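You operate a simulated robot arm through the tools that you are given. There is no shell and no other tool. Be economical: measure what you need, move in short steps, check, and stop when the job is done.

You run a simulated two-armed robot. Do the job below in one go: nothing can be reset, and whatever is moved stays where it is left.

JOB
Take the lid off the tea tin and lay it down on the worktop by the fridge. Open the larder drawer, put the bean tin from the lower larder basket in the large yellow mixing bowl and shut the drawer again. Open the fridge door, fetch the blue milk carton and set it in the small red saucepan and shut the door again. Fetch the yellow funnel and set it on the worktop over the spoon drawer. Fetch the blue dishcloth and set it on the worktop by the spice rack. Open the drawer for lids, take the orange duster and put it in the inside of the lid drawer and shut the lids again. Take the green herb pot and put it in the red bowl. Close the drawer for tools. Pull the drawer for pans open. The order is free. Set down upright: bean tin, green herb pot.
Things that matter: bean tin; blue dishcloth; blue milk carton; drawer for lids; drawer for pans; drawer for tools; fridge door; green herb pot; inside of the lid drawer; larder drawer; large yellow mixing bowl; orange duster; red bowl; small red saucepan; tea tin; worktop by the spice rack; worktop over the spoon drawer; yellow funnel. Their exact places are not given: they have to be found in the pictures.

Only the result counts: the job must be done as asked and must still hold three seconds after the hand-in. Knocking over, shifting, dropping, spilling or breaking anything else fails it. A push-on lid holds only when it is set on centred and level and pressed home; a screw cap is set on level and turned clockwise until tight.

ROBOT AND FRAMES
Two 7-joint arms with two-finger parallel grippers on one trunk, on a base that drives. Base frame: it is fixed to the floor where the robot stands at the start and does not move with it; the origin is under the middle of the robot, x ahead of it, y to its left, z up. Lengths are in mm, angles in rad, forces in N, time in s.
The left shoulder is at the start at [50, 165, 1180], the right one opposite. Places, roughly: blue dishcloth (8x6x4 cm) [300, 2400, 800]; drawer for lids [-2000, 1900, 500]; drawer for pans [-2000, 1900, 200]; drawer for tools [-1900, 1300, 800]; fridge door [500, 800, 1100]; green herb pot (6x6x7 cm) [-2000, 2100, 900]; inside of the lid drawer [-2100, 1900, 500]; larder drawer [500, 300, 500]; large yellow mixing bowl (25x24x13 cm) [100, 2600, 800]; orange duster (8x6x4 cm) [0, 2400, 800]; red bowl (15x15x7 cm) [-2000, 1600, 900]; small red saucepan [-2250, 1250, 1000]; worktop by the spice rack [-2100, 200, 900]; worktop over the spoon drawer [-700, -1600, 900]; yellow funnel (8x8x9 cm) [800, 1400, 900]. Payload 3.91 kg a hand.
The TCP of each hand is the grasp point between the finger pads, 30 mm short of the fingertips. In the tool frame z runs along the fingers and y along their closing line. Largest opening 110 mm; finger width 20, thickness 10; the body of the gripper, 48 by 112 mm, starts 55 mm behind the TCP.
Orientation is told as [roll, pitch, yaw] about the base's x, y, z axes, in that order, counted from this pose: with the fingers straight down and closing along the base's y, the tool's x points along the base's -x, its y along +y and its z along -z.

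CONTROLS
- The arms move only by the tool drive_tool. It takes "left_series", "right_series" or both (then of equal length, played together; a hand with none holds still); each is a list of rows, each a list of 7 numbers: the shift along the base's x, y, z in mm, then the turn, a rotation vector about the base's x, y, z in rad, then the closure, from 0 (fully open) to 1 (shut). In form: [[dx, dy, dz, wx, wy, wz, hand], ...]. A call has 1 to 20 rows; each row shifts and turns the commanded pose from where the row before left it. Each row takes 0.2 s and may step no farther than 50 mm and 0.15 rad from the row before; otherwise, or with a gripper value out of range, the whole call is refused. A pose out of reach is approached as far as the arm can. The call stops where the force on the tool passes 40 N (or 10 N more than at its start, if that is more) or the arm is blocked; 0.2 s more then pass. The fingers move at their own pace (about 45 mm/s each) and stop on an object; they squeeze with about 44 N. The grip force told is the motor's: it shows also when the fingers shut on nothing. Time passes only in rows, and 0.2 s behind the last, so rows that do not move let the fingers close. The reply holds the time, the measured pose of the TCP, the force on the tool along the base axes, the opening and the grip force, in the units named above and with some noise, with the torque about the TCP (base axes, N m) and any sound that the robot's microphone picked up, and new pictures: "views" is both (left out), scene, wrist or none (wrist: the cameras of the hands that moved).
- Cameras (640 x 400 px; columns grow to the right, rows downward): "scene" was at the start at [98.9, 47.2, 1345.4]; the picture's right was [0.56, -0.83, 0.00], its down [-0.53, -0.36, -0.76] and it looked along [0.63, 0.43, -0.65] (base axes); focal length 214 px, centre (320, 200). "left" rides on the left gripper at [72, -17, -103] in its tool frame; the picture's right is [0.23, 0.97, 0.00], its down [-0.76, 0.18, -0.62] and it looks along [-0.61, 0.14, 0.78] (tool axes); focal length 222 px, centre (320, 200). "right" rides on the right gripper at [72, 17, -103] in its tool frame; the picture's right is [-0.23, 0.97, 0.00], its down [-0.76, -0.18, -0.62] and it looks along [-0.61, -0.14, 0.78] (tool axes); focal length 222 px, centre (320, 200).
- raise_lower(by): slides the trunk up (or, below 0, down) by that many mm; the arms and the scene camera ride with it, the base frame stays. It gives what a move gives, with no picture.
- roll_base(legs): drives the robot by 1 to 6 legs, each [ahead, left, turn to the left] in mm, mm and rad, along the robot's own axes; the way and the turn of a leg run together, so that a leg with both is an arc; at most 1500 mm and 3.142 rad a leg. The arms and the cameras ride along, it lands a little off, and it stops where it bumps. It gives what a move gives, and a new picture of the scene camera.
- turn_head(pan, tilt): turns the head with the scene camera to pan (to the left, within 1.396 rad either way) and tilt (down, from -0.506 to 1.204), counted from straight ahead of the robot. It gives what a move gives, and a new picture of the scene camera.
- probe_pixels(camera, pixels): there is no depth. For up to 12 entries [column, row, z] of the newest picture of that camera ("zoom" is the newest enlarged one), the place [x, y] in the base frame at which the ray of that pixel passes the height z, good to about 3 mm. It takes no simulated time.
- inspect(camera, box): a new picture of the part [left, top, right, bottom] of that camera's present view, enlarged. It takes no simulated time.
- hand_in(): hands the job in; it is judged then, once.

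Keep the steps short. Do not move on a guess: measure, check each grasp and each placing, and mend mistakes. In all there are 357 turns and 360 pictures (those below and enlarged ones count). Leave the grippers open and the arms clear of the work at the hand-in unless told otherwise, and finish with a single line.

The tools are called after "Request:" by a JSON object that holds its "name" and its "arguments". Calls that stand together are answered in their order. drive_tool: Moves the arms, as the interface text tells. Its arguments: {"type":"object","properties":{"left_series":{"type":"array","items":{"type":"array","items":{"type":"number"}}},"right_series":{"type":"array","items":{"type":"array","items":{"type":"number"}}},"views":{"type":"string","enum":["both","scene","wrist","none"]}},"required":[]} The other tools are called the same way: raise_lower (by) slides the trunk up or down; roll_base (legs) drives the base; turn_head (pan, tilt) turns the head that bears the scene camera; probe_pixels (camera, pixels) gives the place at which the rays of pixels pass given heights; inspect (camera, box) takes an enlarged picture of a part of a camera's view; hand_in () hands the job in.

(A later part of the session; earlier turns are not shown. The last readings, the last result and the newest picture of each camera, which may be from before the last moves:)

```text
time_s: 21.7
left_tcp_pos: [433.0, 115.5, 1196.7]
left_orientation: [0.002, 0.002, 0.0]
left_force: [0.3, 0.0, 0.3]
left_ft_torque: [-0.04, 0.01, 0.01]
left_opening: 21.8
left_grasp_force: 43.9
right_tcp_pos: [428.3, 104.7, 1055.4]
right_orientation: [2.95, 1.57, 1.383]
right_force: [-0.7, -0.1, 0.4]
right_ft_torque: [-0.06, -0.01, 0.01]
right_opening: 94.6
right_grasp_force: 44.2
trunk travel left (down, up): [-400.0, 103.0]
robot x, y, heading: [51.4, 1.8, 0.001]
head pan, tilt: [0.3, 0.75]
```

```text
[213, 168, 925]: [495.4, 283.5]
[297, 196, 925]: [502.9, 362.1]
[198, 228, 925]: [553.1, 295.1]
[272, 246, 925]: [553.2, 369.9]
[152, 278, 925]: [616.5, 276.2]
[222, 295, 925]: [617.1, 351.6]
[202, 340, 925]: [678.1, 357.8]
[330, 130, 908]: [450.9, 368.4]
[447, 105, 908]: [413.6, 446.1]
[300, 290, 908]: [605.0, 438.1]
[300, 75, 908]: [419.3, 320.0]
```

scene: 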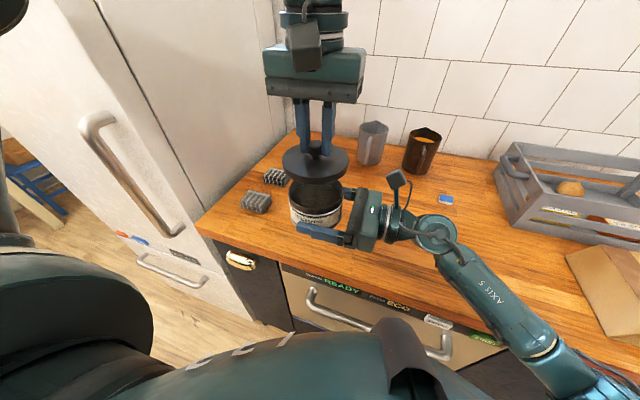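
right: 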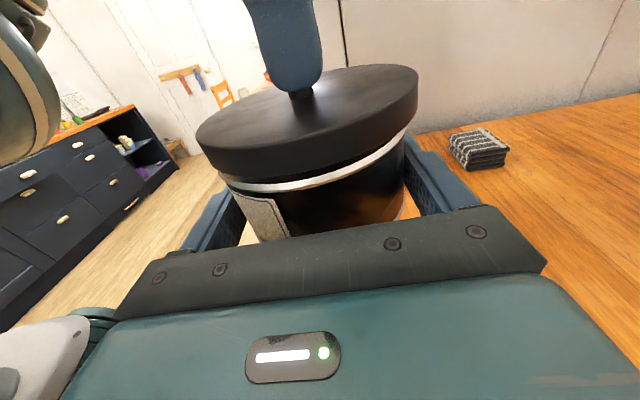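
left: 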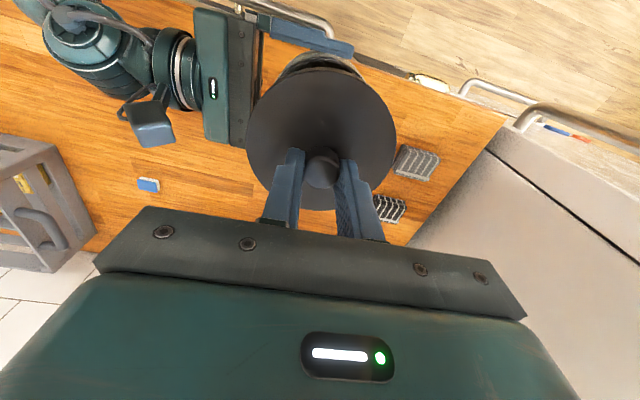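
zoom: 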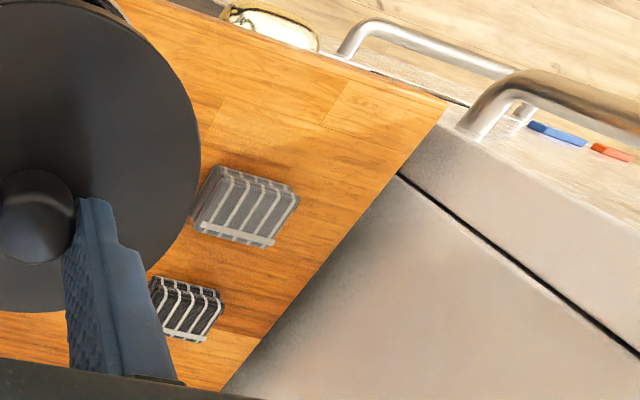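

Free spot for the lid: about (455,238), clear of the grey cloth block and of the tin's place. I carry the lid there.

Request:
{"name": "drive_tool", "arguments": {"left_series": [[0, 20, 20, 0, 0, 0, 1], [0, 40, 0, 0, 0, 0, 1], [12, 40, 0, 0, 0, 0, 1], [10, 22, -30, 0, 0, 0, 1], [0, 0, -40, 0, 0, 0, 1], [0, 0, -45, 0, 0, 0, 1], [0, 0, -45, 0, 0, 0, 1], [0, 0, -45, 0, 0, 0, 1], [0, 0, 0, 0, 0, 0, 1]], "views": "both"}}

Request:
{"name": "inspect", "arguments": {"camera": "scene", "box": [200, 130, 380, 270]}}

```text
time_s: 23.7
left_tcp_pos: [455.4, 237.4, 1013.5]
left_orientation: [0.002, 0.001, 0.001]
left_force: [0.0, 0.5, -0.5]
left_ft_torque: [-0.01, 0.0, 0.01]
left_opening: 21.8
left_grasp_force: 44.5
right_tcp_pos: [428.2, 103.7, 1055.7]
right_orientation: [2.632, 1.57, 1.063]
right_force: [-0.2, 0.2, -0.6]
right_ft_torque: [-0.03, 0.03, -0.02]
right_opening: 94.8
right_grasp_force: 44.5
trunk travel left (down, up): [-400.0, 103.0]
robot x, y, heading: [49.1, -1.2, -0.0]
head pan, tilt: [0.3, 0.75]
```

scene: 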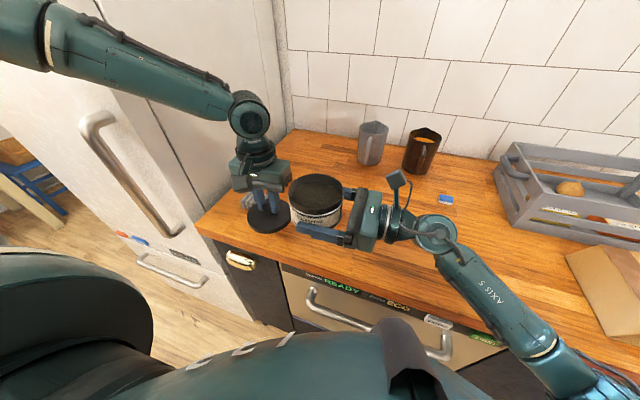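
left: 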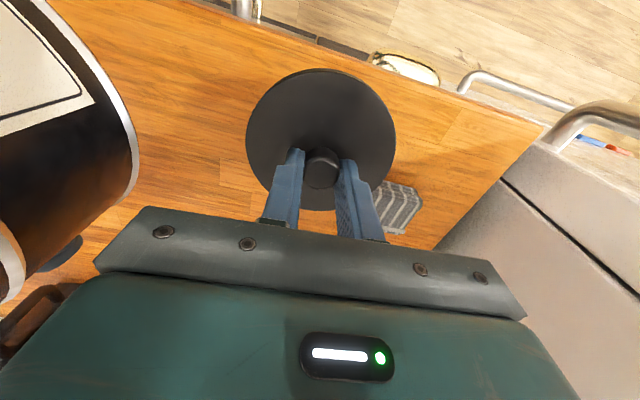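

```text
2.86 times, centred on (290, 200) of scene
```

zoom: 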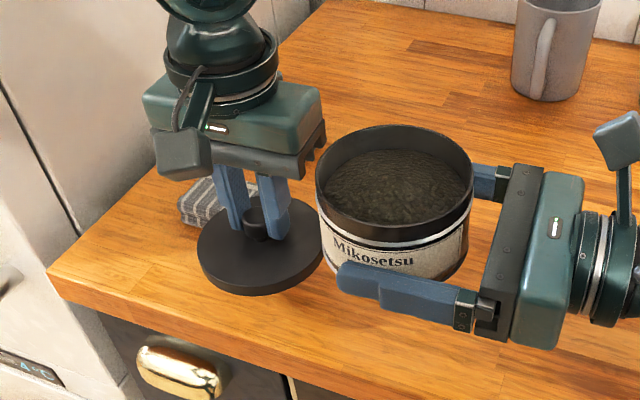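

Request:
{"name": "drive_tool", "arguments": {"left_series": [[3, 0, -15, 0, 0, 0, 1], [0, 0, -15, 0, 0, 0, 1], [0, 0, -6, 0, 0, 0, 1], [0, 0, -4, 0, 0, 0, 1], [0, 0, 0, 0, 0, 0, 1]], "views": "wrist"}}

Request:
{"name": "inspect", "arguments": {"camera": "scene", "box": [200, 160, 360, 270]}}

```text
time_s: 24.9
left_tcp_pos: [458.4, 236.8, 972.2]
left_orientation: [-0.001, 0.002, 0.001]
left_force: [0.3, -0.2, 0.1]
left_ft_torque: [0.02, 0.0, -0.01]
left_opening: 21.7
left_grasp_force: 43.5
right_tcp_pos: [426.6, 103.5, 1055.9]
right_orientation: [2.744, 1.571, 1.175]
right_force: [0.5, -0.6, 0.6]
right_ft_torque: [0.01, 0.0, 0.02]
right_opening: 94.7
right_grasp_force: 43.8
trunk travel left (down, up): [-400.0, 103.0]
robot x, y, heading: [52.1, -3.5, 0.002]
head pan, tilt: [0.3, 0.75]
```

left: 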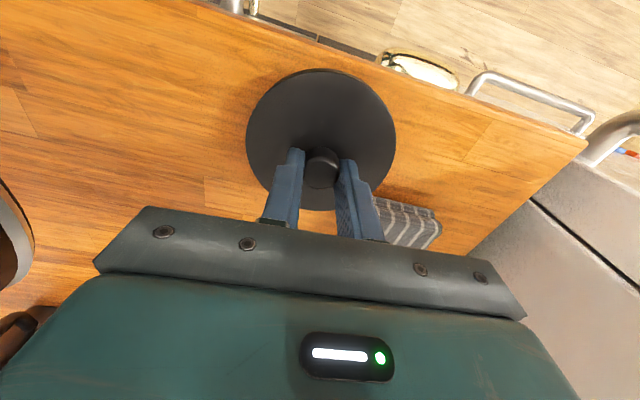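

```text
3.64 times, centred on (280, 215) of scene
```

zoom: 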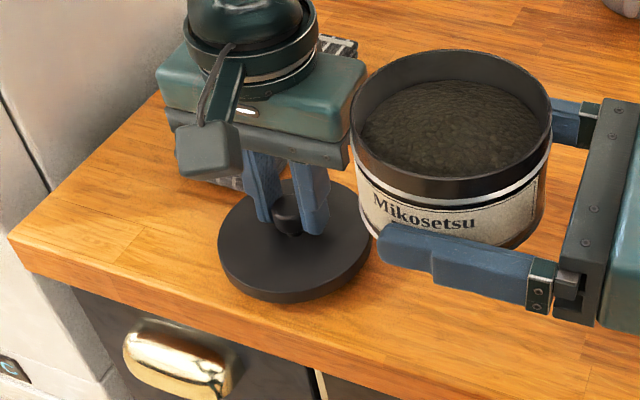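

Still a little above the surface. I lower in 3 mm steps until it touches.

Request:
{"name": "drive_tool", "arguments": {"left_series": [[0, 0, -3, 0, 0, 0, 1], [0, 0, -3, 0, 0, 0, 1], [0, 0, -3, 0, 0, 0, 1], [0, 0, -3, 0, 0, 0, 1]], "views": "none"}}

```text
time_s: 25.9
left_tcp_pos: [458.6, 238.4, 959.7]
left_orientation: [0.0, 0.003, 0.002]
left_force: [0.1, -0.2, 0.2]
left_ft_torque: [0.0, -0.01, -0.03]
left_opening: 21.9
left_grasp_force: 43.8
right_tcp_pos: [428.0, 104.5, 1055.9]
right_orientation: [2.826, 1.573, 1.259]
right_force: [0.4, -0.6, -0.4]
right_ft_torque: [-0.01, -0.01, -0.01]
right_opening: 94.9
right_grasp_force: 43.6
trunk travel left (down, up): [-400.0, 103.0]
robot x, y, heading: [49.1, -1.3, -0.002]
head pan, tilt: [0.3, 0.75]
```

Request:
{"name": "drive_tool", "arguments": {"left_series": [[0, 0, -2, 0, 0, 0, 1], [0, 0, -2, 0, 0, 0, 1], [0, 0, -2, 0, 0, 0, 1]], "views": "none"}}

Request:
{"name": "inspect", "arguments": {"camera": "scene", "box": [200, 160, 360, 270]}}

```text
time_s: 26.7
left_tcp_pos: [458.7, 237.7, 958.1]
left_orientation: [0.0, -0.004, 0.003]
left_force: [-2.3, 6.7, 36.6]
left_ft_torque: [0.18, 0.84, -0.02]
left_opening: 21.9
left_grasp_force: 44.0
right_tcp_pos: [425.3, 103.0, 1056.5]
right_orientation: [1.978, 1.567, 0.409]
right_force: [-0.9, -0.4, -0.1]
right_ft_torque: [0.0, -0.02, 0.01]
right_opening: 94.7
right_grasp_force: 43.8
trunk travel left (down, up): [-400.0, 103.0]
robot x, y, heading: [50.0, 1.4, 0.003]
head pan, tilt: [0.3, 0.75]
```

```text
3.64 times, centred on (280, 215) of scene
```

zoom: 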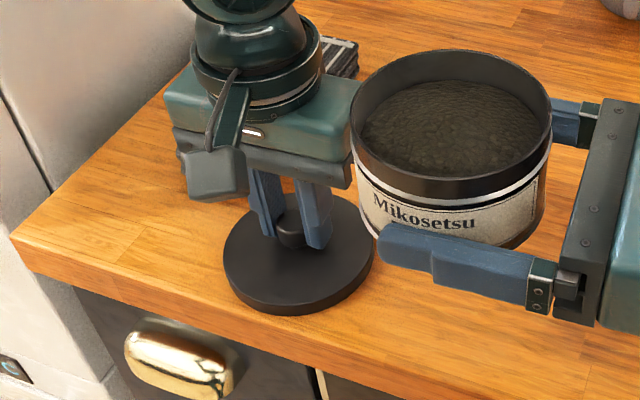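

Contact (36 N). I relieve, open and rise.

Request:
{"name": "drive_tool", "arguments": {"left_series": [[0, 0, 2, 0, 0, 0, 1], [0, 0, 0, 0, 0, 0, 0.8], [0, 0, 0, 0, 0, 0, 0.6], [0, 0, 0, 0, 0, 0, 0.6], [0, 0, 20, 0, 0, 0, 0.6], [0, 0, 50, 0, 0, 0, 0.6], [0, 0, 50, 0, 0, 0, 0.6], [0, 0, 50, 0, 0, 0, 0.3], [0, 0, 30, 0, 0, 0, 0]], "views": "both"}}

Request:
{"name": "inspect", "arguments": {"camera": "scene", "box": [200, 160, 360, 270]}}

```text
time_s: 28.7
left_tcp_pos: [457.2, 239.1, 1157.2]
left_orientation: [0.003, 0.002, 0.001]
left_force: [-0.2, -0.6, -0.1]
left_ft_torque: [0.01, -0.01, 0.01]
left_opening: 95.8
left_grasp_force: 0.1
right_tcp_pos: [428.1, 103.1, 1055.0]
right_orientation: [2.558, 1.569, 0.99]
right_force: [-0.2, -0.9, 0.5]
right_ft_torque: [-0.01, 0.0, 0.01]
right_opening: 94.5
right_grasp_force: 43.9
trunk travel left (down, up): [-400.0, 103.0]
robot x, y, heading: [52.3, -0.3, 0.001]
head pan, tilt: [0.3, 0.75]
```

scene: 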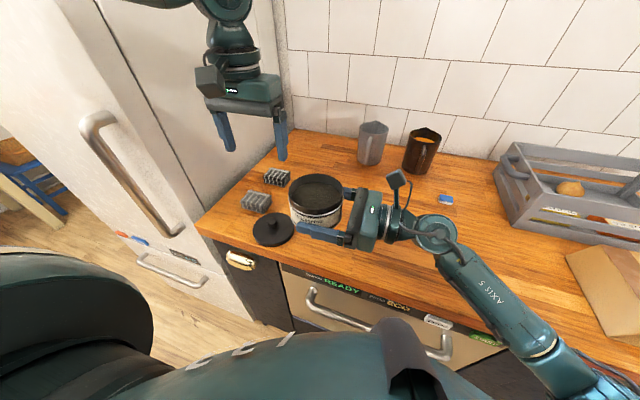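
left: 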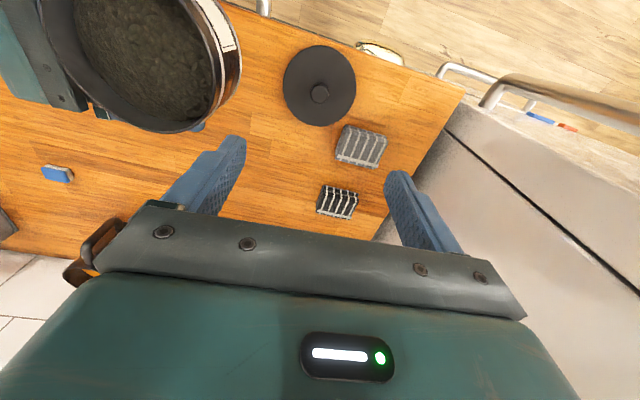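

```text
3.64 times, centred on (280, 215) of scene
```

zoom: 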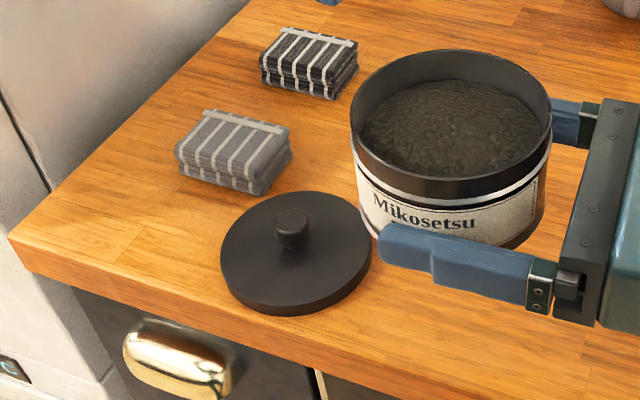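

The lid lies flat. Now the left hand must take the tin from above (closing along x, above the right fingers) to put it back. I turn the left hand by −90° over the tin.

Request:
{"name": "drive_tool", "arguments": {"left_series": [[0, 0, 10, 0, 0, -0.1428, 0], [0, 0, 10, 0, 0, -0.1428, 0], [0, 0, 0, 0, 0, -0.1428, 0], [0, -10, 0, 0, 0, -0.1428, 0], [0, -15, 0, 0, 0, -0.1428, 0], [-5, -15, 0, 0, 0, -0.1428, 0], [-5, -15, 0, 0, 0, -0.1428, 0], [-5, -15, 0, 0, 0, -0.1428, 0], [-5, -15, 0, 0, 0, -0.1428, 0], [-5, -15, 0, 0, 0, -0.1428, 0], [-4, -22, 0, 0, 0, -0.1428, 0], [0, 0, 0, 0, 0, 0, 0]], "views": "both"}}

Request:
{"name": "inspect", "arguments": {"camera": "right", "box": [160, 0, 480, 220]}}

```text
time_s: 31.3
left_tcp_pos: [429.6, 116.2, 1177.1]
left_orientation: [0.0, 0.002, -1.572]
left_force: [0.1, 0.1, 0.2]
left_ft_torque: [0.0, 0.01, -0.02]
left_opening: 110.2
left_grasp_force: 0.0
right_tcp_pos: [427.5, 105.1, 1055.4]
right_orientation: [2.453, 1.571, 0.886]
right_force: [-0.9, 0.0, -0.4]
right_ft_torque: [-0.02, 0.07, 0.01]
right_opening: 95.0
right_grasp_force: 43.9
trunk travel left (down, up): [-400.0, 103.0]
robot x, y, heading: [51.5, -2.7, 0.002]
head pan, tilt: [0.3, 0.75]
```

scene: 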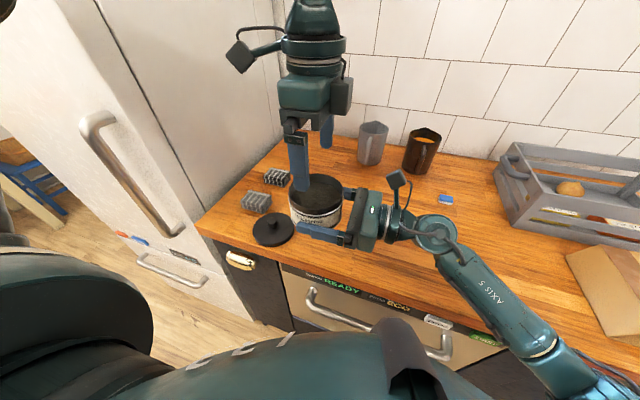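
left: 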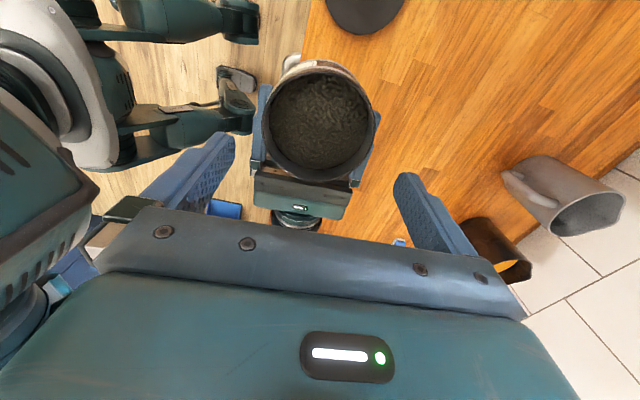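

```text
1.82 times, centred on (320, 110) of right
```

zoom: 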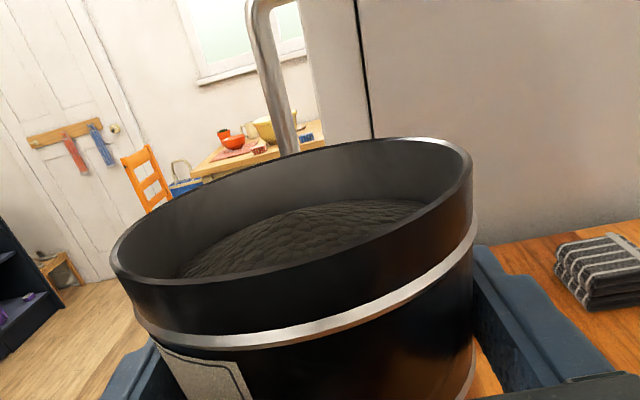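

Request:
{"name": "probe_pixels", "arguments": {"camera": "left", "pixels": [[320, 60, 1096], [320, 182, 1096], [262, 125, 1096], [380, 118, 1096], [320, 121, 1096]]}}

```text
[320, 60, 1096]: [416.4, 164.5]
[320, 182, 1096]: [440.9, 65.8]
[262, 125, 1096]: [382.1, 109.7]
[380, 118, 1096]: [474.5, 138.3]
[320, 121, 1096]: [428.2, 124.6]
```

Tin rim centre about (428,117), top 1096. I descend so the tips straddle the rim down to about 1074, above the right fingers.

Request:
{"name": "drive_tool", "arguments": {"left_series": [[-1, 1, -30, 0, 0, 0, 0], [0, 0, -20, 0, 0, 0, 0], [0, 0, -10, 0, 0, 0, 0], [0, 0, 0, 0, 0, 0, 0]], "views": "both"}}

Request:
{"name": "inspect", "arguments": {"camera": "scene", "box": [250, 120, 400, 250]}}

```text
time_s: 32.3
left_tcp_pos: [427.9, 116.9, 1117.7]
left_orientation: [-0.002, 0.0, -1.569]
left_force: [0.0, -0.6, 0.9]
left_ft_torque: [0.0, 0.0, 0.01]
left_opening: 109.9
left_grasp_force: 0.1
right_tcp_pos: [426.7, 104.7, 1055.3]
right_orientation: [2.773, 1.572, 1.206]
right_force: [0.5, 0.0, -0.1]
right_ft_torque: [0.0, 0.03, 0.02]
right_opening: 94.6
right_grasp_force: 44.0
trunk travel left (down, up): [-400.0, 103.0]
robot x, y, heading: [50.7, 1.2, -0.001]
head pan, tilt: [0.3, 0.75]
```

scene: 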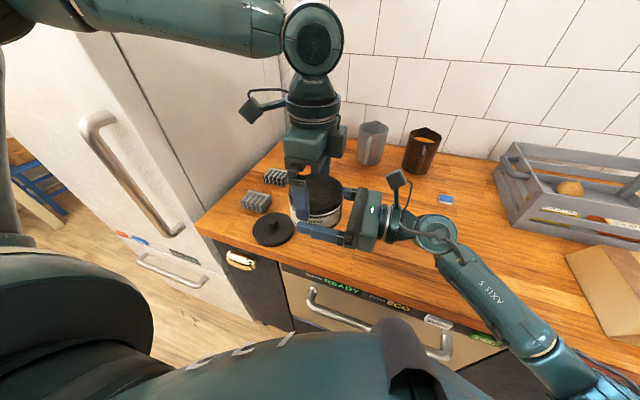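
left: 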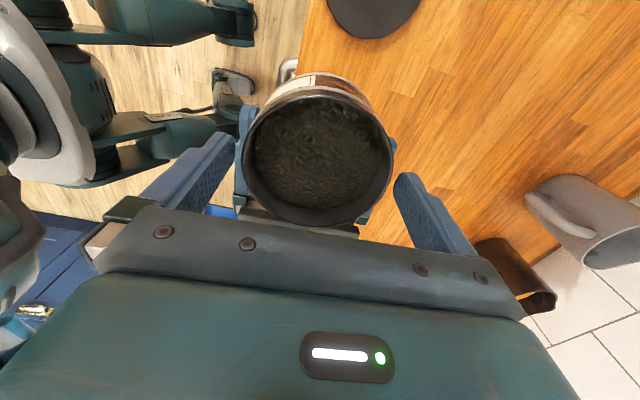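

```text
3.08 times, centred on (325, 185) of scene
```

zoom: 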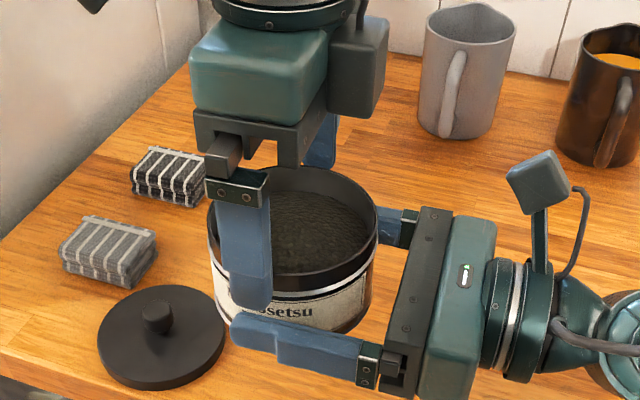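

Request:
{"name": "drive_tool", "arguments": {"left_series": [[0, 0, -6, 0, 0, 0, 0], [0, 0, -6, 0, 0, 0, 0], [0, 0, 0, 0, 0, 0, 0.08], [0, 0, 0, 0, 0, 0, 0.15], [0, 0, 0, 0, 0, 0, 0.25], [0, 0, 0, 0, 0, 0, 0.25]], "views": "wrist"}}

Request:
{"name": "inspect", "arguments": {"camera": "scene", "box": [250, 120, 400, 250]}}

```text
time_s: 33.7
left_tcp_pos: [428.0, 117.7, 1104.5]
left_orientation: [0.0, 0.002, -1.569]
left_force: [-4.1, -2.5, -0.2]
left_ft_torque: [-0.03, -0.11, 0.08]
left_opening: 94.9
left_grasp_force: 43.7
right_tcp_pos: [427.9, 104.7, 1054.4]
right_orientation: [-2.901, 1.569, 1.813]
right_force: [5.2, 2.5, 0.4]
right_ft_torque: [-0.07, 0.38, -0.16]
right_opening: 94.6
right_grasp_force: 44.1
trunk travel left (down, up): [-400.0, 103.0]
robot x, y, heading: [52.7, 2.8, -0.0]
head pan, tilt: [0.3, 0.75]
```

left: 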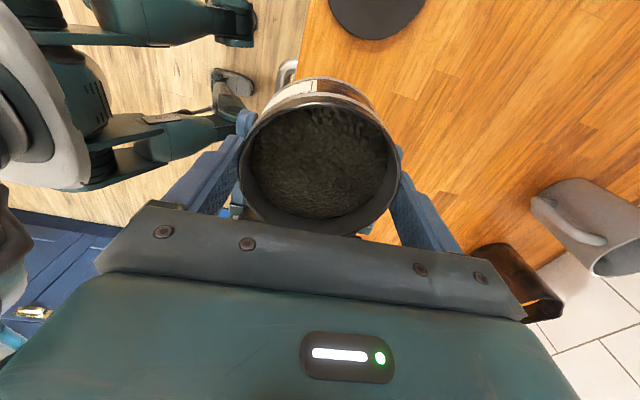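

```text
3.08 times, centred on (325, 185) of scene
```

zoom: 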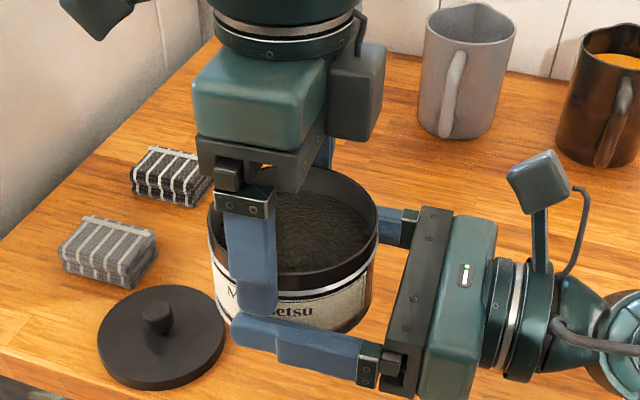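

Left grips the tin at 94.9. I open the right hand and draw it back along −y.

Request:
{"name": "drive_tool", "arguments": {"right_series": [[0, 0, 0, 0, 0, 0, 0.1], [0, 0, 0, 0, 0, 0, 0], [0, 0, 0, 0, 0, 0, 0], [0, 0, -3, 0, 0, 0, 0], [0, -20, 0, 0, 0, 0, 0], [0, -40, 0, 0, 0, 0, 0], [0, -45, 0, 0, 0, 0, 0], [0, -45, 0, 0, 0, 0, 0], [0, -40, 20, 0, 0, 0, 0], [0, -30, 40, 0, 0, 0, 0]], "views": "scene"}}

```text
time_s: 35.9
left_tcp_pos: [428.5, 117.9, 1104.8]
left_orientation: [0.0, 0.003, -1.568]
left_force: [0.1, 0.3, -0.4]
left_ft_torque: [0.01, 0.02, 0.0]
left_opening: 95.1
left_grasp_force: 44.2
right_tcp_pos: [428.1, -113.8, 1111.8]
right_orientation: [-3.065, 1.57, 1.649]
right_force: [0.2, 0.3, 0.1]
right_ft_torque: [0.03, -0.01, -0.02]
right_opening: 110.1
right_grasp_force: 0.0
trunk travel left (down, up): [-400.0, 103.0]
robot x, y, heading: [52.5, -0.8, 0.002]
head pan, tilt: [0.3, 0.75]
```

scene: 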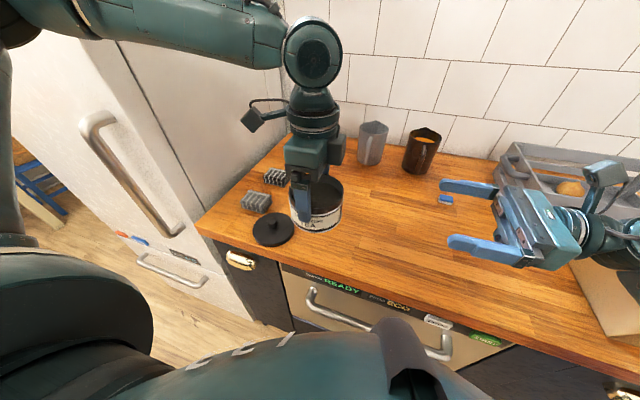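

Tin in the left hand. I carry it back over its old place (542,166) and lower to just above the surface.

Request:
{"name": "drive_tool", "arguments": {"left_series": [[30, 10, 0, 0, 0, 0, 0.25], [30, 15, 0, 0, 0, 0, 0.25], [30, 15, 0, 0, 0, 0, 0.25], [24, 8, 0, 0, 0, 0, 0.25], [0, 0, -40, 0, 0, 0, 0.25], [0, 0, -40, 0, 0, 0, 0.25], [0, 0, -30, 0, 0, 0, 0.25], [0, 0, -10, 0, 0, 0, 0.25], [0, 0, 0, 0, 0, 0, 0.25]], "views": "both"}}

Request:
{"name": "inspect", "arguments": {"camera": "scene", "box": [230, 120, 380, 250]}}

```text
time_s: 37.9
left_tcp_pos: [537.8, 170.2, 987.9]
left_orientation: [0.003, 0.001, -1.569]
left_force: [-0.6, 0.2, 0.8]
left_ft_torque: [0.0, 0.02, -0.05]
left_opening: 94.8
left_grasp_force: 43.6
left hand out of reach, approached as far as the arm can: row 7, 8
right_tcp_pos: [430.0, -114.1, 1111.5]
right_orientation: [2.801, 1.57, 1.235]
right_force: [1.0, 0.1, -0.1]
right_ft_torque: [0.0, 0.0, 0.01]
right_opening: 110.0
right_grasp_force: 0.1
trunk travel left (down, up): [-400.0, 103.0]
robot x, y, heading: [51.8, 2.0, 0.004]
head pan, tilt: [0.3, 0.75]
```

scene: 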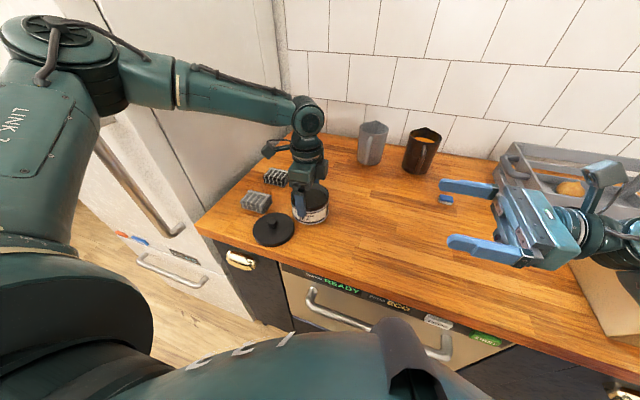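
left: 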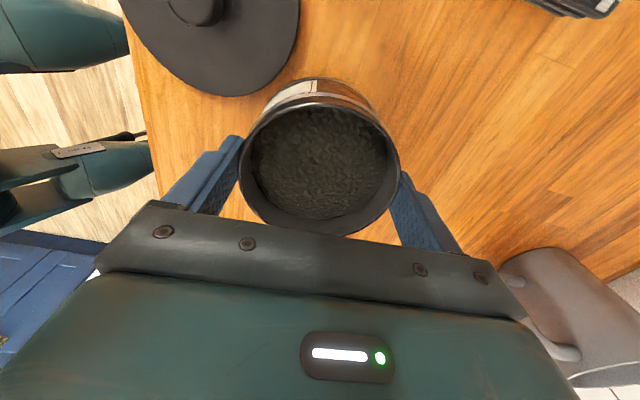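

```text
3.08 times, centred on (305, 185) of scene
```

zoom: 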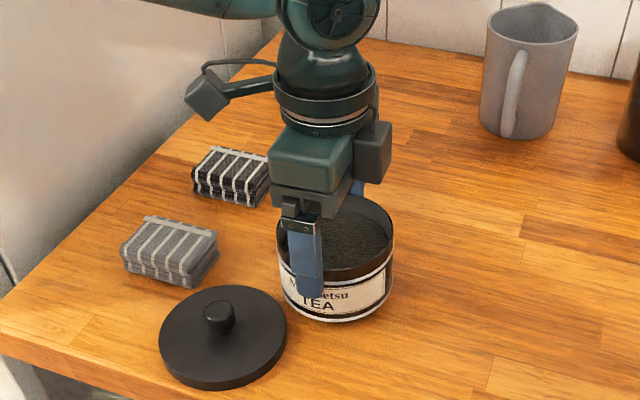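

Reach limit here; I lift a bit and lower the trunk by 50 mm to gain reach.

Request:
{"name": "drive_tool", "arguments": {"left_series": [[0, 0, 40, 0, 0, 0, 0.25], [0, 0, 20, 0, 0, 0, 0.25]], "views": "none"}}

Request:
{"name": "raise_lower", "arguments": {"by": -50}}

```text
time_s: 38.5
left_tcp_pos: [536.2, 171.1, 1047.6]
left_orientation: [-0.001, 0.001, -1.568]
left_force: [-0.8, 0.4, 0.2]
left_ft_torque: [-0.03, -0.02, 0.01]
left_opening: 94.9
left_grasp_force: 44.2
right_tcp_pos: [427.7, -112.2, 1111.4]
right_orientation: [2.779, 1.57, 1.212]
right_force: [0.5, 0.1, -0.9]
right_ft_torque: [0.02, -0.02, -0.01]
right_opening: 110.0
right_grasp_force: 0.1
trunk travel left (down, up): [-400.0, 103.0]
robot x, y, heading: [50.9, 2.7, 0.004]
head pan, tilt: [0.3, 0.75]
```

```text
time_s: 39.4
left_tcp_pos: [535.1, 171.2, 998.7]
left_orientation: [-0.001, 0.001, -1.568]
left_force: [0.0, 0.2, -0.1]
left_ft_torque: [0.0, 0.03, 0.01]
left_opening: 94.8
left_grasp_force: 43.6
right_tcp_pos: [428.2, -113.9, 1061.1]
right_orientation: [2.348, 1.57, 0.777]
right_force: [0.1, 0.2, 0.1]
right_ft_torque: [-0.01, 0.0, 0.03]
right_opening: 110.0
right_grasp_force: 0.1
trunk travel left (down, up): [-350.0, 153.0]
robot x, y, heading: [48.8, -0.6, 0.0]
head pan, tilt: [0.3, 0.75]
```

Request:
{"name": "drive_tool", "arguments": {"left_series": [[6, -4, -8, 0, 0, 0, 0.25], [0, 0, -6, 0, 0, 0, 0.25], [0, 0, -3, 0, 0, 0, 0.25], [0, 0, -3, 0, 0, 0, 0.25], [0, 0, -3, 0, 0, 0, 0.25], [0, 0, -3, 0, 0, 0, 0.25]], "views": "none"}}

```text
time_s: 40.8
left_tcp_pos: [541.9, 168.0, 977.4]
left_orientation: [0.01, 0.0, -1.569]
left_force: [-1.7, 7.0, 34.1]
left_ft_torque: [0.32, 0.95, -0.09]
left_opening: 95.0
left_grasp_force: 43.8
right_tcp_pos: [426.7, -113.9, 1063.7]
right_orientation: [1.853, 1.566, 0.283]
right_force: [-0.9, -0.1, 0.2]
right_ft_torque: [-0.02, 0.01, 0.0]
right_opening: 110.2
right_grasp_force: 0.0
trunk travel left (down, up): [-350.0, 153.0]
robot x, y, heading: [48.7, -0.9, 0.003]
head pan, tilt: [0.3, 0.75]
```

Touched down at TCP z≈977. I relieve the press, open and rise.

Request:
{"name": "drive_tool", "arguments": {"left_series": [[0, 0, 3, 0, 0, 0, 0.25], [0, 0, 0, 0, 0, 0, 0.15], [0, 0, 0, 0, 0, 0, 0], [0, 0, 0, 0, 0, 0, 0], [0, 0, 20, 0, 0, 0, 0], [0, 0, 40, 0, 0, 0, 0], [0, 0, 40, 0, 0, 0, 0], [0, 0, 40, 0, 0, 0, 0]], "views": "scene"}}

Request:
{"name": "inspect", "arguments": {"camera": "scene", "box": [200, 140, 400, 300]}}

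```text
time_s: 42.6
left_tcp_pos: [541.2, 169.1, 1114.5]
left_orientation: [-0.001, 0.0, -1.57]
left_force: [1.1, 0.2, 0.3]
left_ft_torque: [-0.01, -0.02, 0.0]
left_opening: 110.2
left_grasp_force: 0.0
right_tcp_pos: [430.4, -113.9, 1062.2]
right_orientation: [2.763, 1.571, 1.196]
right_force: [-0.7, 0.3, 0.2]
right_ft_torque: [0.0, -0.01, 0.0]
right_opening: 110.1
right_grasp_force: 0.1
trunk travel left (down, up): [-350.0, 153.0]
robot x, y, heading: [51.7, -1.1, 0.006]
head pan, tilt: [0.3, 0.75]
```

scene: 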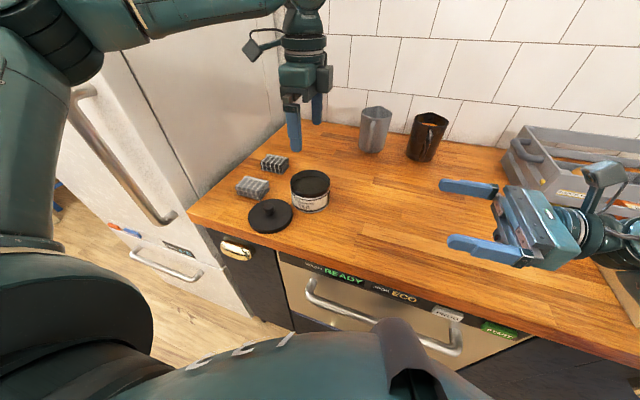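

```text
2.50 times, centred on (300, 220) of scene
```

zoom: 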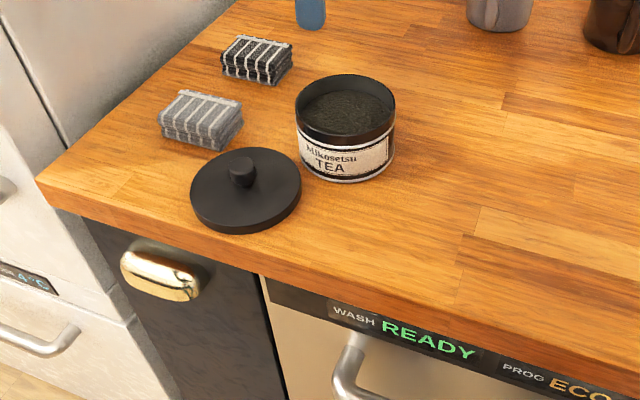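

Lid and tin stand well. Next the larder pull-out. I look closely at its brass handle near (237,248).

Request:
{"name": "inspect", "arguments": {"camera": "scene", "box": [205, 220, 285, 275]}}

Request:
{"name": "probe_pixels", "arguments": {"camera": "scene", "pixels": [[237, 248, 850], [237, 248, 820], [237, 248, 790]]}}

```text
7.27 times, centred on (245, 248) of scene
```

zoom: 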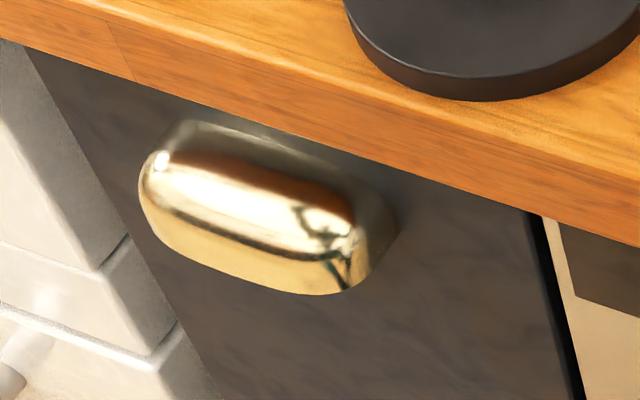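

```text
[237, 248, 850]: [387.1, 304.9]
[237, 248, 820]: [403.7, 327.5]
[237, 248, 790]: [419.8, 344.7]
```

The handle is a cup pull, ~90 mm wide. I'll pull it with the right hand pointing ahead, standing left of it in front of the fridge. First retract both arms, turning the right hand to point along +x.

Request:
{"name": "drive_tool", "arguments": {"left_series": [[0, 0, 40, 0, 0, 0.1428, 0], [0, 0, 40, 0, 0, 0.1428, 0], [-30, 0, 0, 0, 0, 0.1428, 0], [-40, 20, 0, 0, 0, 0.1428, 0], [-40, 20, 0, 0, 0, 0.1428, 0], [-40, 20, 0, 0, 0, 0.1428, 0], [-40, 20, 0, 0, 0, 0.1428, 0], [-30, 20, 0, 0, 0, 0.1428, 0], [0, 0, 0, 0, 0, 0.1428, 0], [0, 0, 0, 0, 0, 0.1428, 0], [0, 0, 0, 0, 0, 0.1428, 0]], "right_series": [[-20, -10, 10, 0, 0, -0.1428, 0], [-20, -10, 10, 0, 0, -0.1428, 0], [-20, -10, 0, 0, 0, -0.1428, 0], [-20, -10, 0, 0, 0, -0.1428, 0], [-20, -10, 0, 0, 0, -0.1428, 0], [-10, -10, 0, 0, 0, -0.1428, 0], [0, -10, 0, 0, 0, -0.1428, 0], [0, -10, 0, 0, 0, -0.1428, 0], [0, -10, 0, 0, 0, -0.1428, 0], [0, 0, 0, 0, 0, -0.1428, 0], [0, 0, 0, 0, 0, -0.1428, 0]], "views": "scene"}}

```text
time_s: 45.0
left_tcp_pos: [313.6, 302.2, 1211.1]
left_orientation: [0.001, 0.001, 0.004]
left_force: [-0.2, -0.1, 0.2]
left_ft_torque: [0.03, 0.05, 0.0]
left_opening: 109.9
left_grasp_force: 0.1
left hand out of reach, approached as far as the arm can: row 1, 2
right_tcp_pos: [469.9, -300.2, 1008.5]
right_orientation: [-2.967, 1.57, 0.176]
right_force: [-0.2, 0.3, 0.6]
right_ft_torque: [0.01, -0.01, 0.0]
right_opening: 110.0
right_grasp_force: 0.0
right hand out of reach, approached as far as the arm can: row 3, 4, 5, 6, 7, 8, 9, 10, 11
trunk travel left (down, up): [-350.0, 153.0]
robot x, y, heading: [49.4, -0.9, 0.004]
head pan, tilt: [0.3, 0.75]
```

scene: 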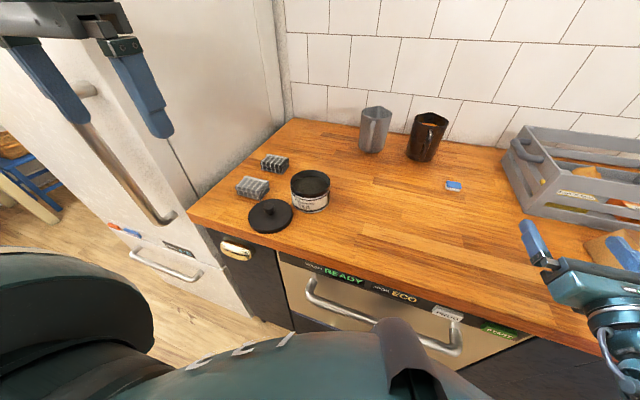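

The right hand points ahead. I drive back and then left to stand before the fridge.

Request:
{"name": "roll_base", "arguments": {"legs": [[-400, 0, 0], [0, 680, 0]]}}

Request:
{"name": "turn_head", "arguments": {"pan": -0.5, "tilt": 0.5}}

```text
time_s: 50.9
left_tcp_pos: [-86.8, 988.0, 1212.9]
left_orientation: [0.001, -0.001, -0.003]
left_force: [0.6, 0.8, -0.3]
left_ft_torque: [-0.02, 0.02, 0.02]
left_opening: 110.2
left_grasp_force: 0.0
right_tcp_pos: [67.4, 383.5, 1008.8]
right_orientation: [2.895, 1.569, -0.248]
right_force: [-0.3, 0.4, 1.2]
right_ft_torque: [0.01, 0.01, -0.02]
right_opening: 110.1
right_grasp_force: 0.0
trunk travel left (down, up): [-350.0, 153.0]
robot x, y, heading: [-349.8, 684.7, -0.001]
head pan, tilt: [0.3, 0.75]
```

scene: 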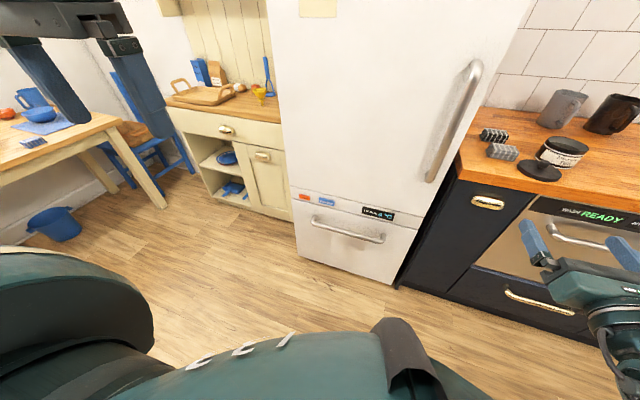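

```text
time_s: 52.0
left_tcp_pos: [-86.8, 988.1, 1212.9]
left_orientation: [0.001, 0.002, -0.003]
left_force: [-0.2, 0.2, 0.2]
left_ft_torque: [0.0, 0.0, 0.01]
left_opening: 109.9
left_grasp_force: 0.1
right_tcp_pos: [66.8, 382.7, 1008.2]
right_orientation: [2.977, 1.568, -0.164]
right_force: [-0.4, 0.7, -1.0]
right_ft_torque: [-0.02, -0.03, -0.01]
right_opening: 109.8
right_grasp_force: 0.1
trunk travel left (down, up): [-350.0, 153.0]
robot x, y, heading: [-349.9, 685.1, -0.002]
head pan, tilt: [-0.499, 0.499]
```

scene: 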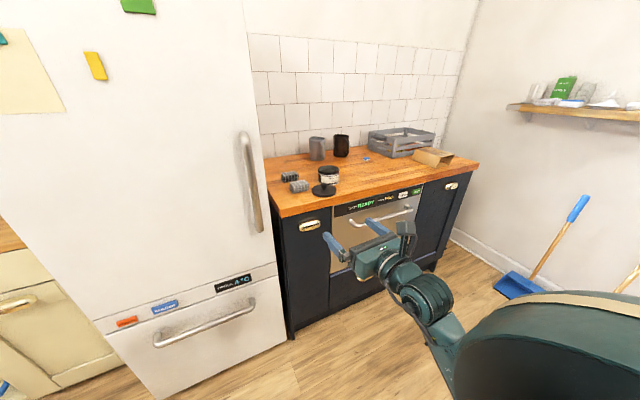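

I see the cup handle at (310,226). I enlarge and measure it.

Request:
{"name": "inspect", "arguments": {"camera": "scene", "box": [270, 190, 350, 240]}}

Request:
{"name": "inspect", "arguments": {"camera": "right", "box": [0, 0, 640, 400]}}

```text
8.00 times, centred on (310, 215) of scene
```

zoom: 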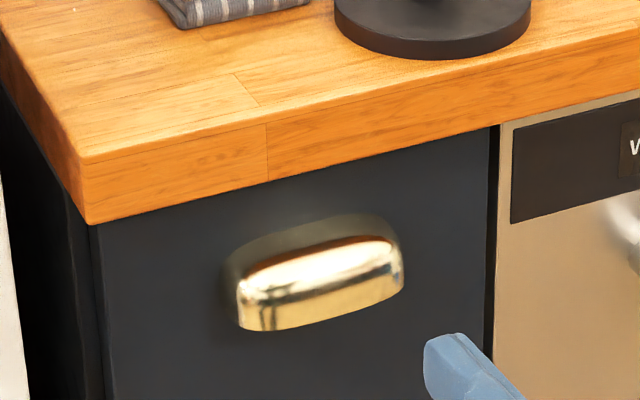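

```text
1.00 times, centred on (320, 200) of right
```

zoom: 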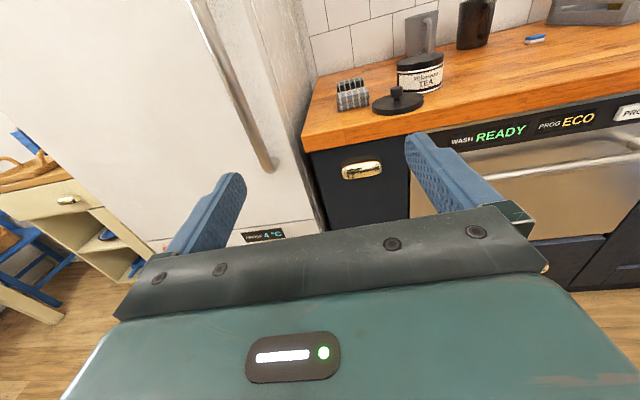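

Request:
{"name": "probe_pixels", "arguments": {"camera": "right", "pixels": [[362, 170, 800], [362, 170, 830], [362, 170, 850], [342, 172, 830], [382, 167, 830]]}}

Request:
{"name": "probe_pixels", "arguments": {"camera": "scene", "pixels": [[310, 225, 800], [310, 225, 830], [310, 225, 850], [300, 228, 830], [320, 222, 830], [281, 218, 870], [332, 205, 870]]}}

```text
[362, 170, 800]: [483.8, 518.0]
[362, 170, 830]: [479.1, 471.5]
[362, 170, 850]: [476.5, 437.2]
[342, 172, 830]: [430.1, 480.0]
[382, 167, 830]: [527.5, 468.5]
```

```text
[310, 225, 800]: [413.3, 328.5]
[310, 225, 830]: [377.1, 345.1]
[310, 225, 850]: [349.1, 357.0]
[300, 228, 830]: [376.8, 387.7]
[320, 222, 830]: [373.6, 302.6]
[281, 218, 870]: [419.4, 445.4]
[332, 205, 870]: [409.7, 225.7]
```

Request:
{"name": "probe_pixels", "arguments": {"camera": "zoom", "pixels": [[362, 170, 800], [362, 170, 830], [362, 170, 850], [342, 172, 830], [382, 167, 830], [305, 150, 870], [412, 133, 870]]}}

```text
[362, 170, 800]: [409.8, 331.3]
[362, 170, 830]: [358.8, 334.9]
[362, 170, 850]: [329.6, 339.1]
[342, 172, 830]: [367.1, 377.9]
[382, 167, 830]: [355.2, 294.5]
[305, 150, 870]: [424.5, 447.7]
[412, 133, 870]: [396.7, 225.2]
```

Both cameras agree: handle centre about (408,331,802), ~84 mm wide. I lower the trunk 200 mm and drive ahead 260 mm.

Request:
{"name": "raise_lower", "arguments": {"by": -200}}

Request:
{"name": "roll_base", "arguments": {"legs": [[250, 0, 0]]}}

Request:
{"name": "drive_tool", "arguments": {"right_series": [[0, -20, 0, 0, 0, 0, 0], [0, -20, 0, 0, 0, 0, 0], [0, -12, 0, 0, 0, 0, 0]], "views": "both"}}

```text
time_s: 54.2
left_tcp_pos: [-86.2, 987.1, 1012.8]
left_orientation: [0.0, 0.001, -0.002]
left_force: [-1.1, 0.3, -0.3]
left_ft_torque: [-0.01, -0.02, 0.02]
left_opening: 110.1
left_grasp_force: 0.1
right_tcp_pos: [66.5, 382.7, 807.4]
right_orientation: [2.975, 1.569, -0.166]
right_force: [0.4, -0.7, 0.1]
right_ft_torque: [-0.03, 0.0, 0.0]
right_opening: 110.0
right_grasp_force: 0.1
trunk travel left (down, up): [-150.0, 353.0]
robot x, y, heading: [-352.9, 683.3, -0.001]
head pan, tilt: [-0.499, 0.499]
```

```text
time_s: 56.0
left_tcp_pos: [159.6, 985.3, 1012.0]
left_orientation: [0.001, 0.003, -0.002]
left_force: [-0.4, -0.4, 0.1]
left_ft_torque: [-0.01, 0.03, 0.0]
left_opening: 110.0
left_grasp_force: 0.1
right_tcp_pos: [312.1, 381.5, 807.4]
right_orientation: [2.998, 1.571, -0.144]
right_force: [-0.3, -0.8, 0.0]
right_ft_torque: [0.01, -0.04, 0.05]
right_opening: 109.9
right_grasp_force: 0.0
trunk travel left (down, up): [-150.0, 353.0]
robot x, y, heading: [-105.0, 682.6, -0.005]
head pan, tilt: [-0.499, 0.499]
```

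scene: 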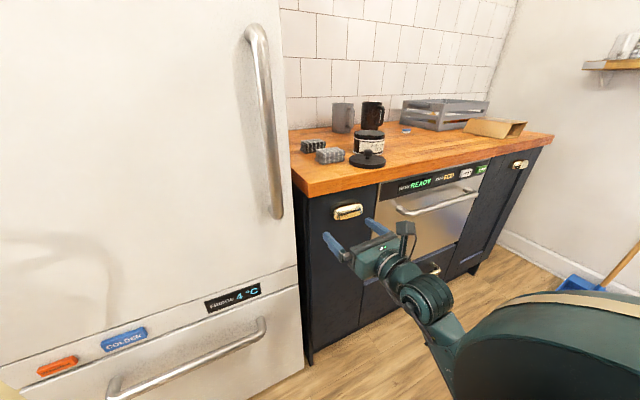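

```text
time_s: 56.8
left_tcp_pos: [159.4, 985.4, 1012.4]
left_orientation: [0.001, 0.001, -0.004]
left_force: [-0.3, 0.2, 0.4]
left_ft_torque: [0.01, -0.01, 0.0]
left_opening: 109.9
left_grasp_force: 0.1
right_tcp_pos: [312.6, 328.7, 807.6]
right_orientation: [-2.977, 1.569, 0.162]
right_force: [0.4, 0.2, 0.5]
right_ft_torque: [-0.01, 0.01, 0.0]
right_opening: 110.0
right_grasp_force: 0.2
trunk travel left (down, up): [-150.0, 353.0]
robot x, y, heading: [-104.9, 680.6, -0.006]
head pan, tilt: [-0.499, 0.499]
```

scene: 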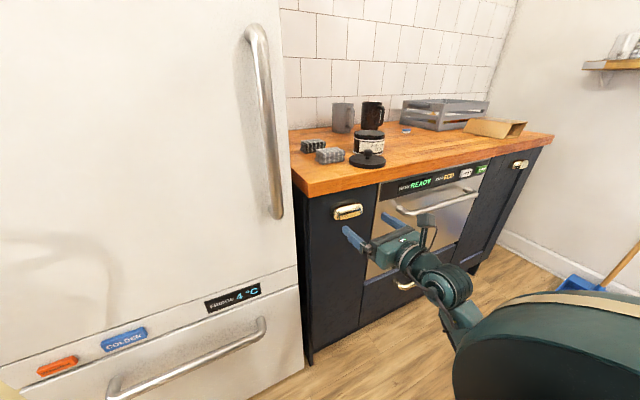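
right: 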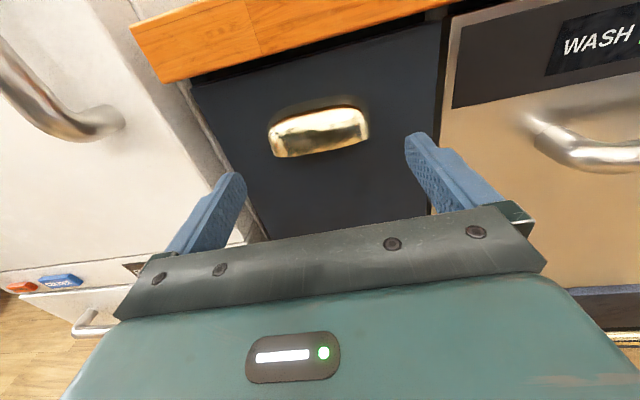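

Handle is centred on the grasp axis ((319,133), expected row 129). I advance.

Request:
{"name": "drive_tool", "arguments": {"right_series": [[20, 0, -3, 0, 0, 0, 0], [20, 0, 0, 0, 0, 0, 0], [20, 0, 0, 0, 0, 0, 0], [8, 0, 0, 0, 0, 0, 0], [5, 0, 0, 0, 0, 0, 0], [0, 0, 0, 0, 0, 0, 0]], "views": "both"}}

Request:
{"name": "inspect", "arguments": {"camera": "scene", "box": [310, 180, 430, 260]}}

```text
time_s: 58.2
left_tcp_pos: [159.0, 984.8, 1011.5]
left_orientation: [-0.002, 0.003, -0.002]
left_force: [0.9, -0.4, -0.2]
left_ft_torque: [0.04, 0.02, 0.0]
left_opening: 109.9
left_grasp_force: 0.1
right_tcp_pos: [383.9, 329.4, 803.6]
right_orientation: [2.918, 1.568, -0.224]
right_force: [-0.7, 0.2, -0.1]
right_ft_torque: [0.02, 0.01, -0.04]
right_opening: 110.3
right_grasp_force: 0.2
trunk travel left (down, up): [-150.0, 353.0]
robot x, y, heading: [-102.0, 682.2, -0.005]
head pan, tilt: [-0.499, 0.499]
```

scene: 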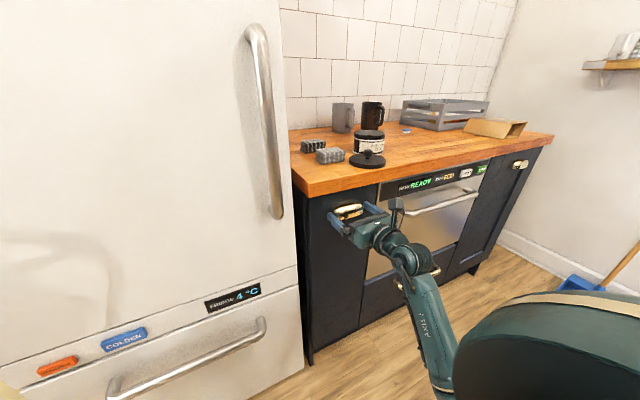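
right: 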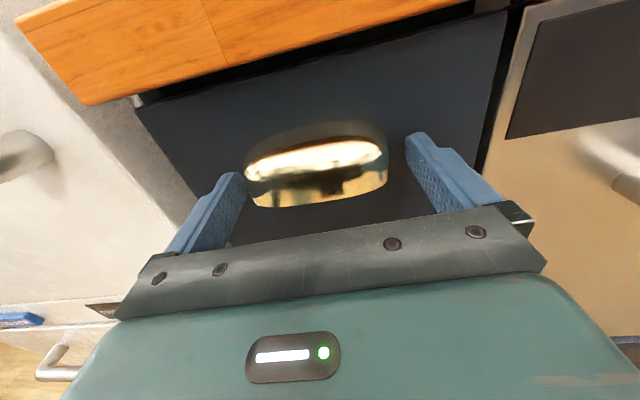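

```text
5.00 times, centred on (370, 220) of scene
```

zoom: 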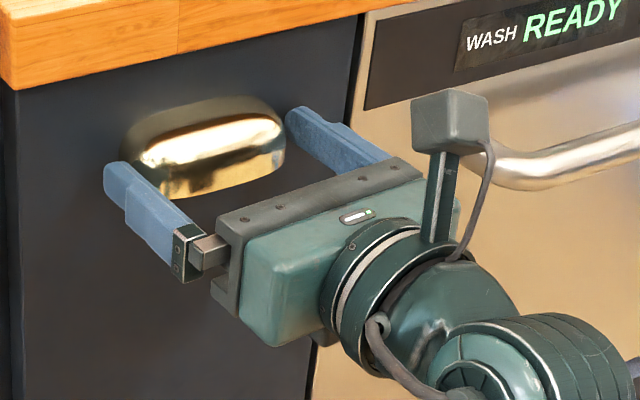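

Request:
{"name": "drive_tool", "arguments": {"right_series": [[4, 0, 0, 0, 0, 0, 0], [4, 0, 0, 0, 0, 0, 0], [4, 0, 0, 0, 0, 0, 0], [4, 0, 0, 0, 0, 0, 0], [4, 0, 0, 0, 0, 0, 0]], "views": "wrist"}}

```text
time_s: 58.9
left_tcp_pos: [157.4, 984.9, 1012.3]
left_orientation: [-0.001, 0.001, -0.003]
left_force: [-0.2, -1.0, -0.2]
left_ft_torque: [-0.02, -0.02, 0.0]
left_opening: 110.2
left_grasp_force: 0.0
right_tcp_pos: [388.7, 327.2, 805.0]
right_orientation: [2.503, 1.572, -0.643]
right_force: [-15.6, 5.4, -0.4]
right_ft_torque: [-0.06, -0.03, -0.85]
right_opening: 107.5
right_grasp_force: 0.0
trunk travel left (down, up): [-150.0, 353.0]
robot x, y, heading: [-108.3, 685.1, -0.004]
head pan, tilt: [-0.499, 0.499]
stopped in row 3 (right hand): the force on the tool passed its limit (the readings are from after the stop); the commanded pose is now the measured one
```

right: 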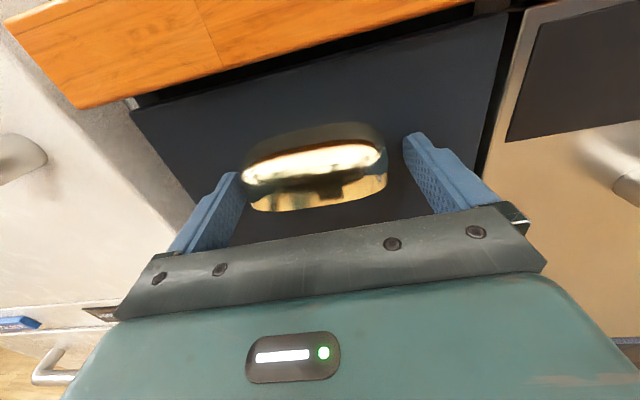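

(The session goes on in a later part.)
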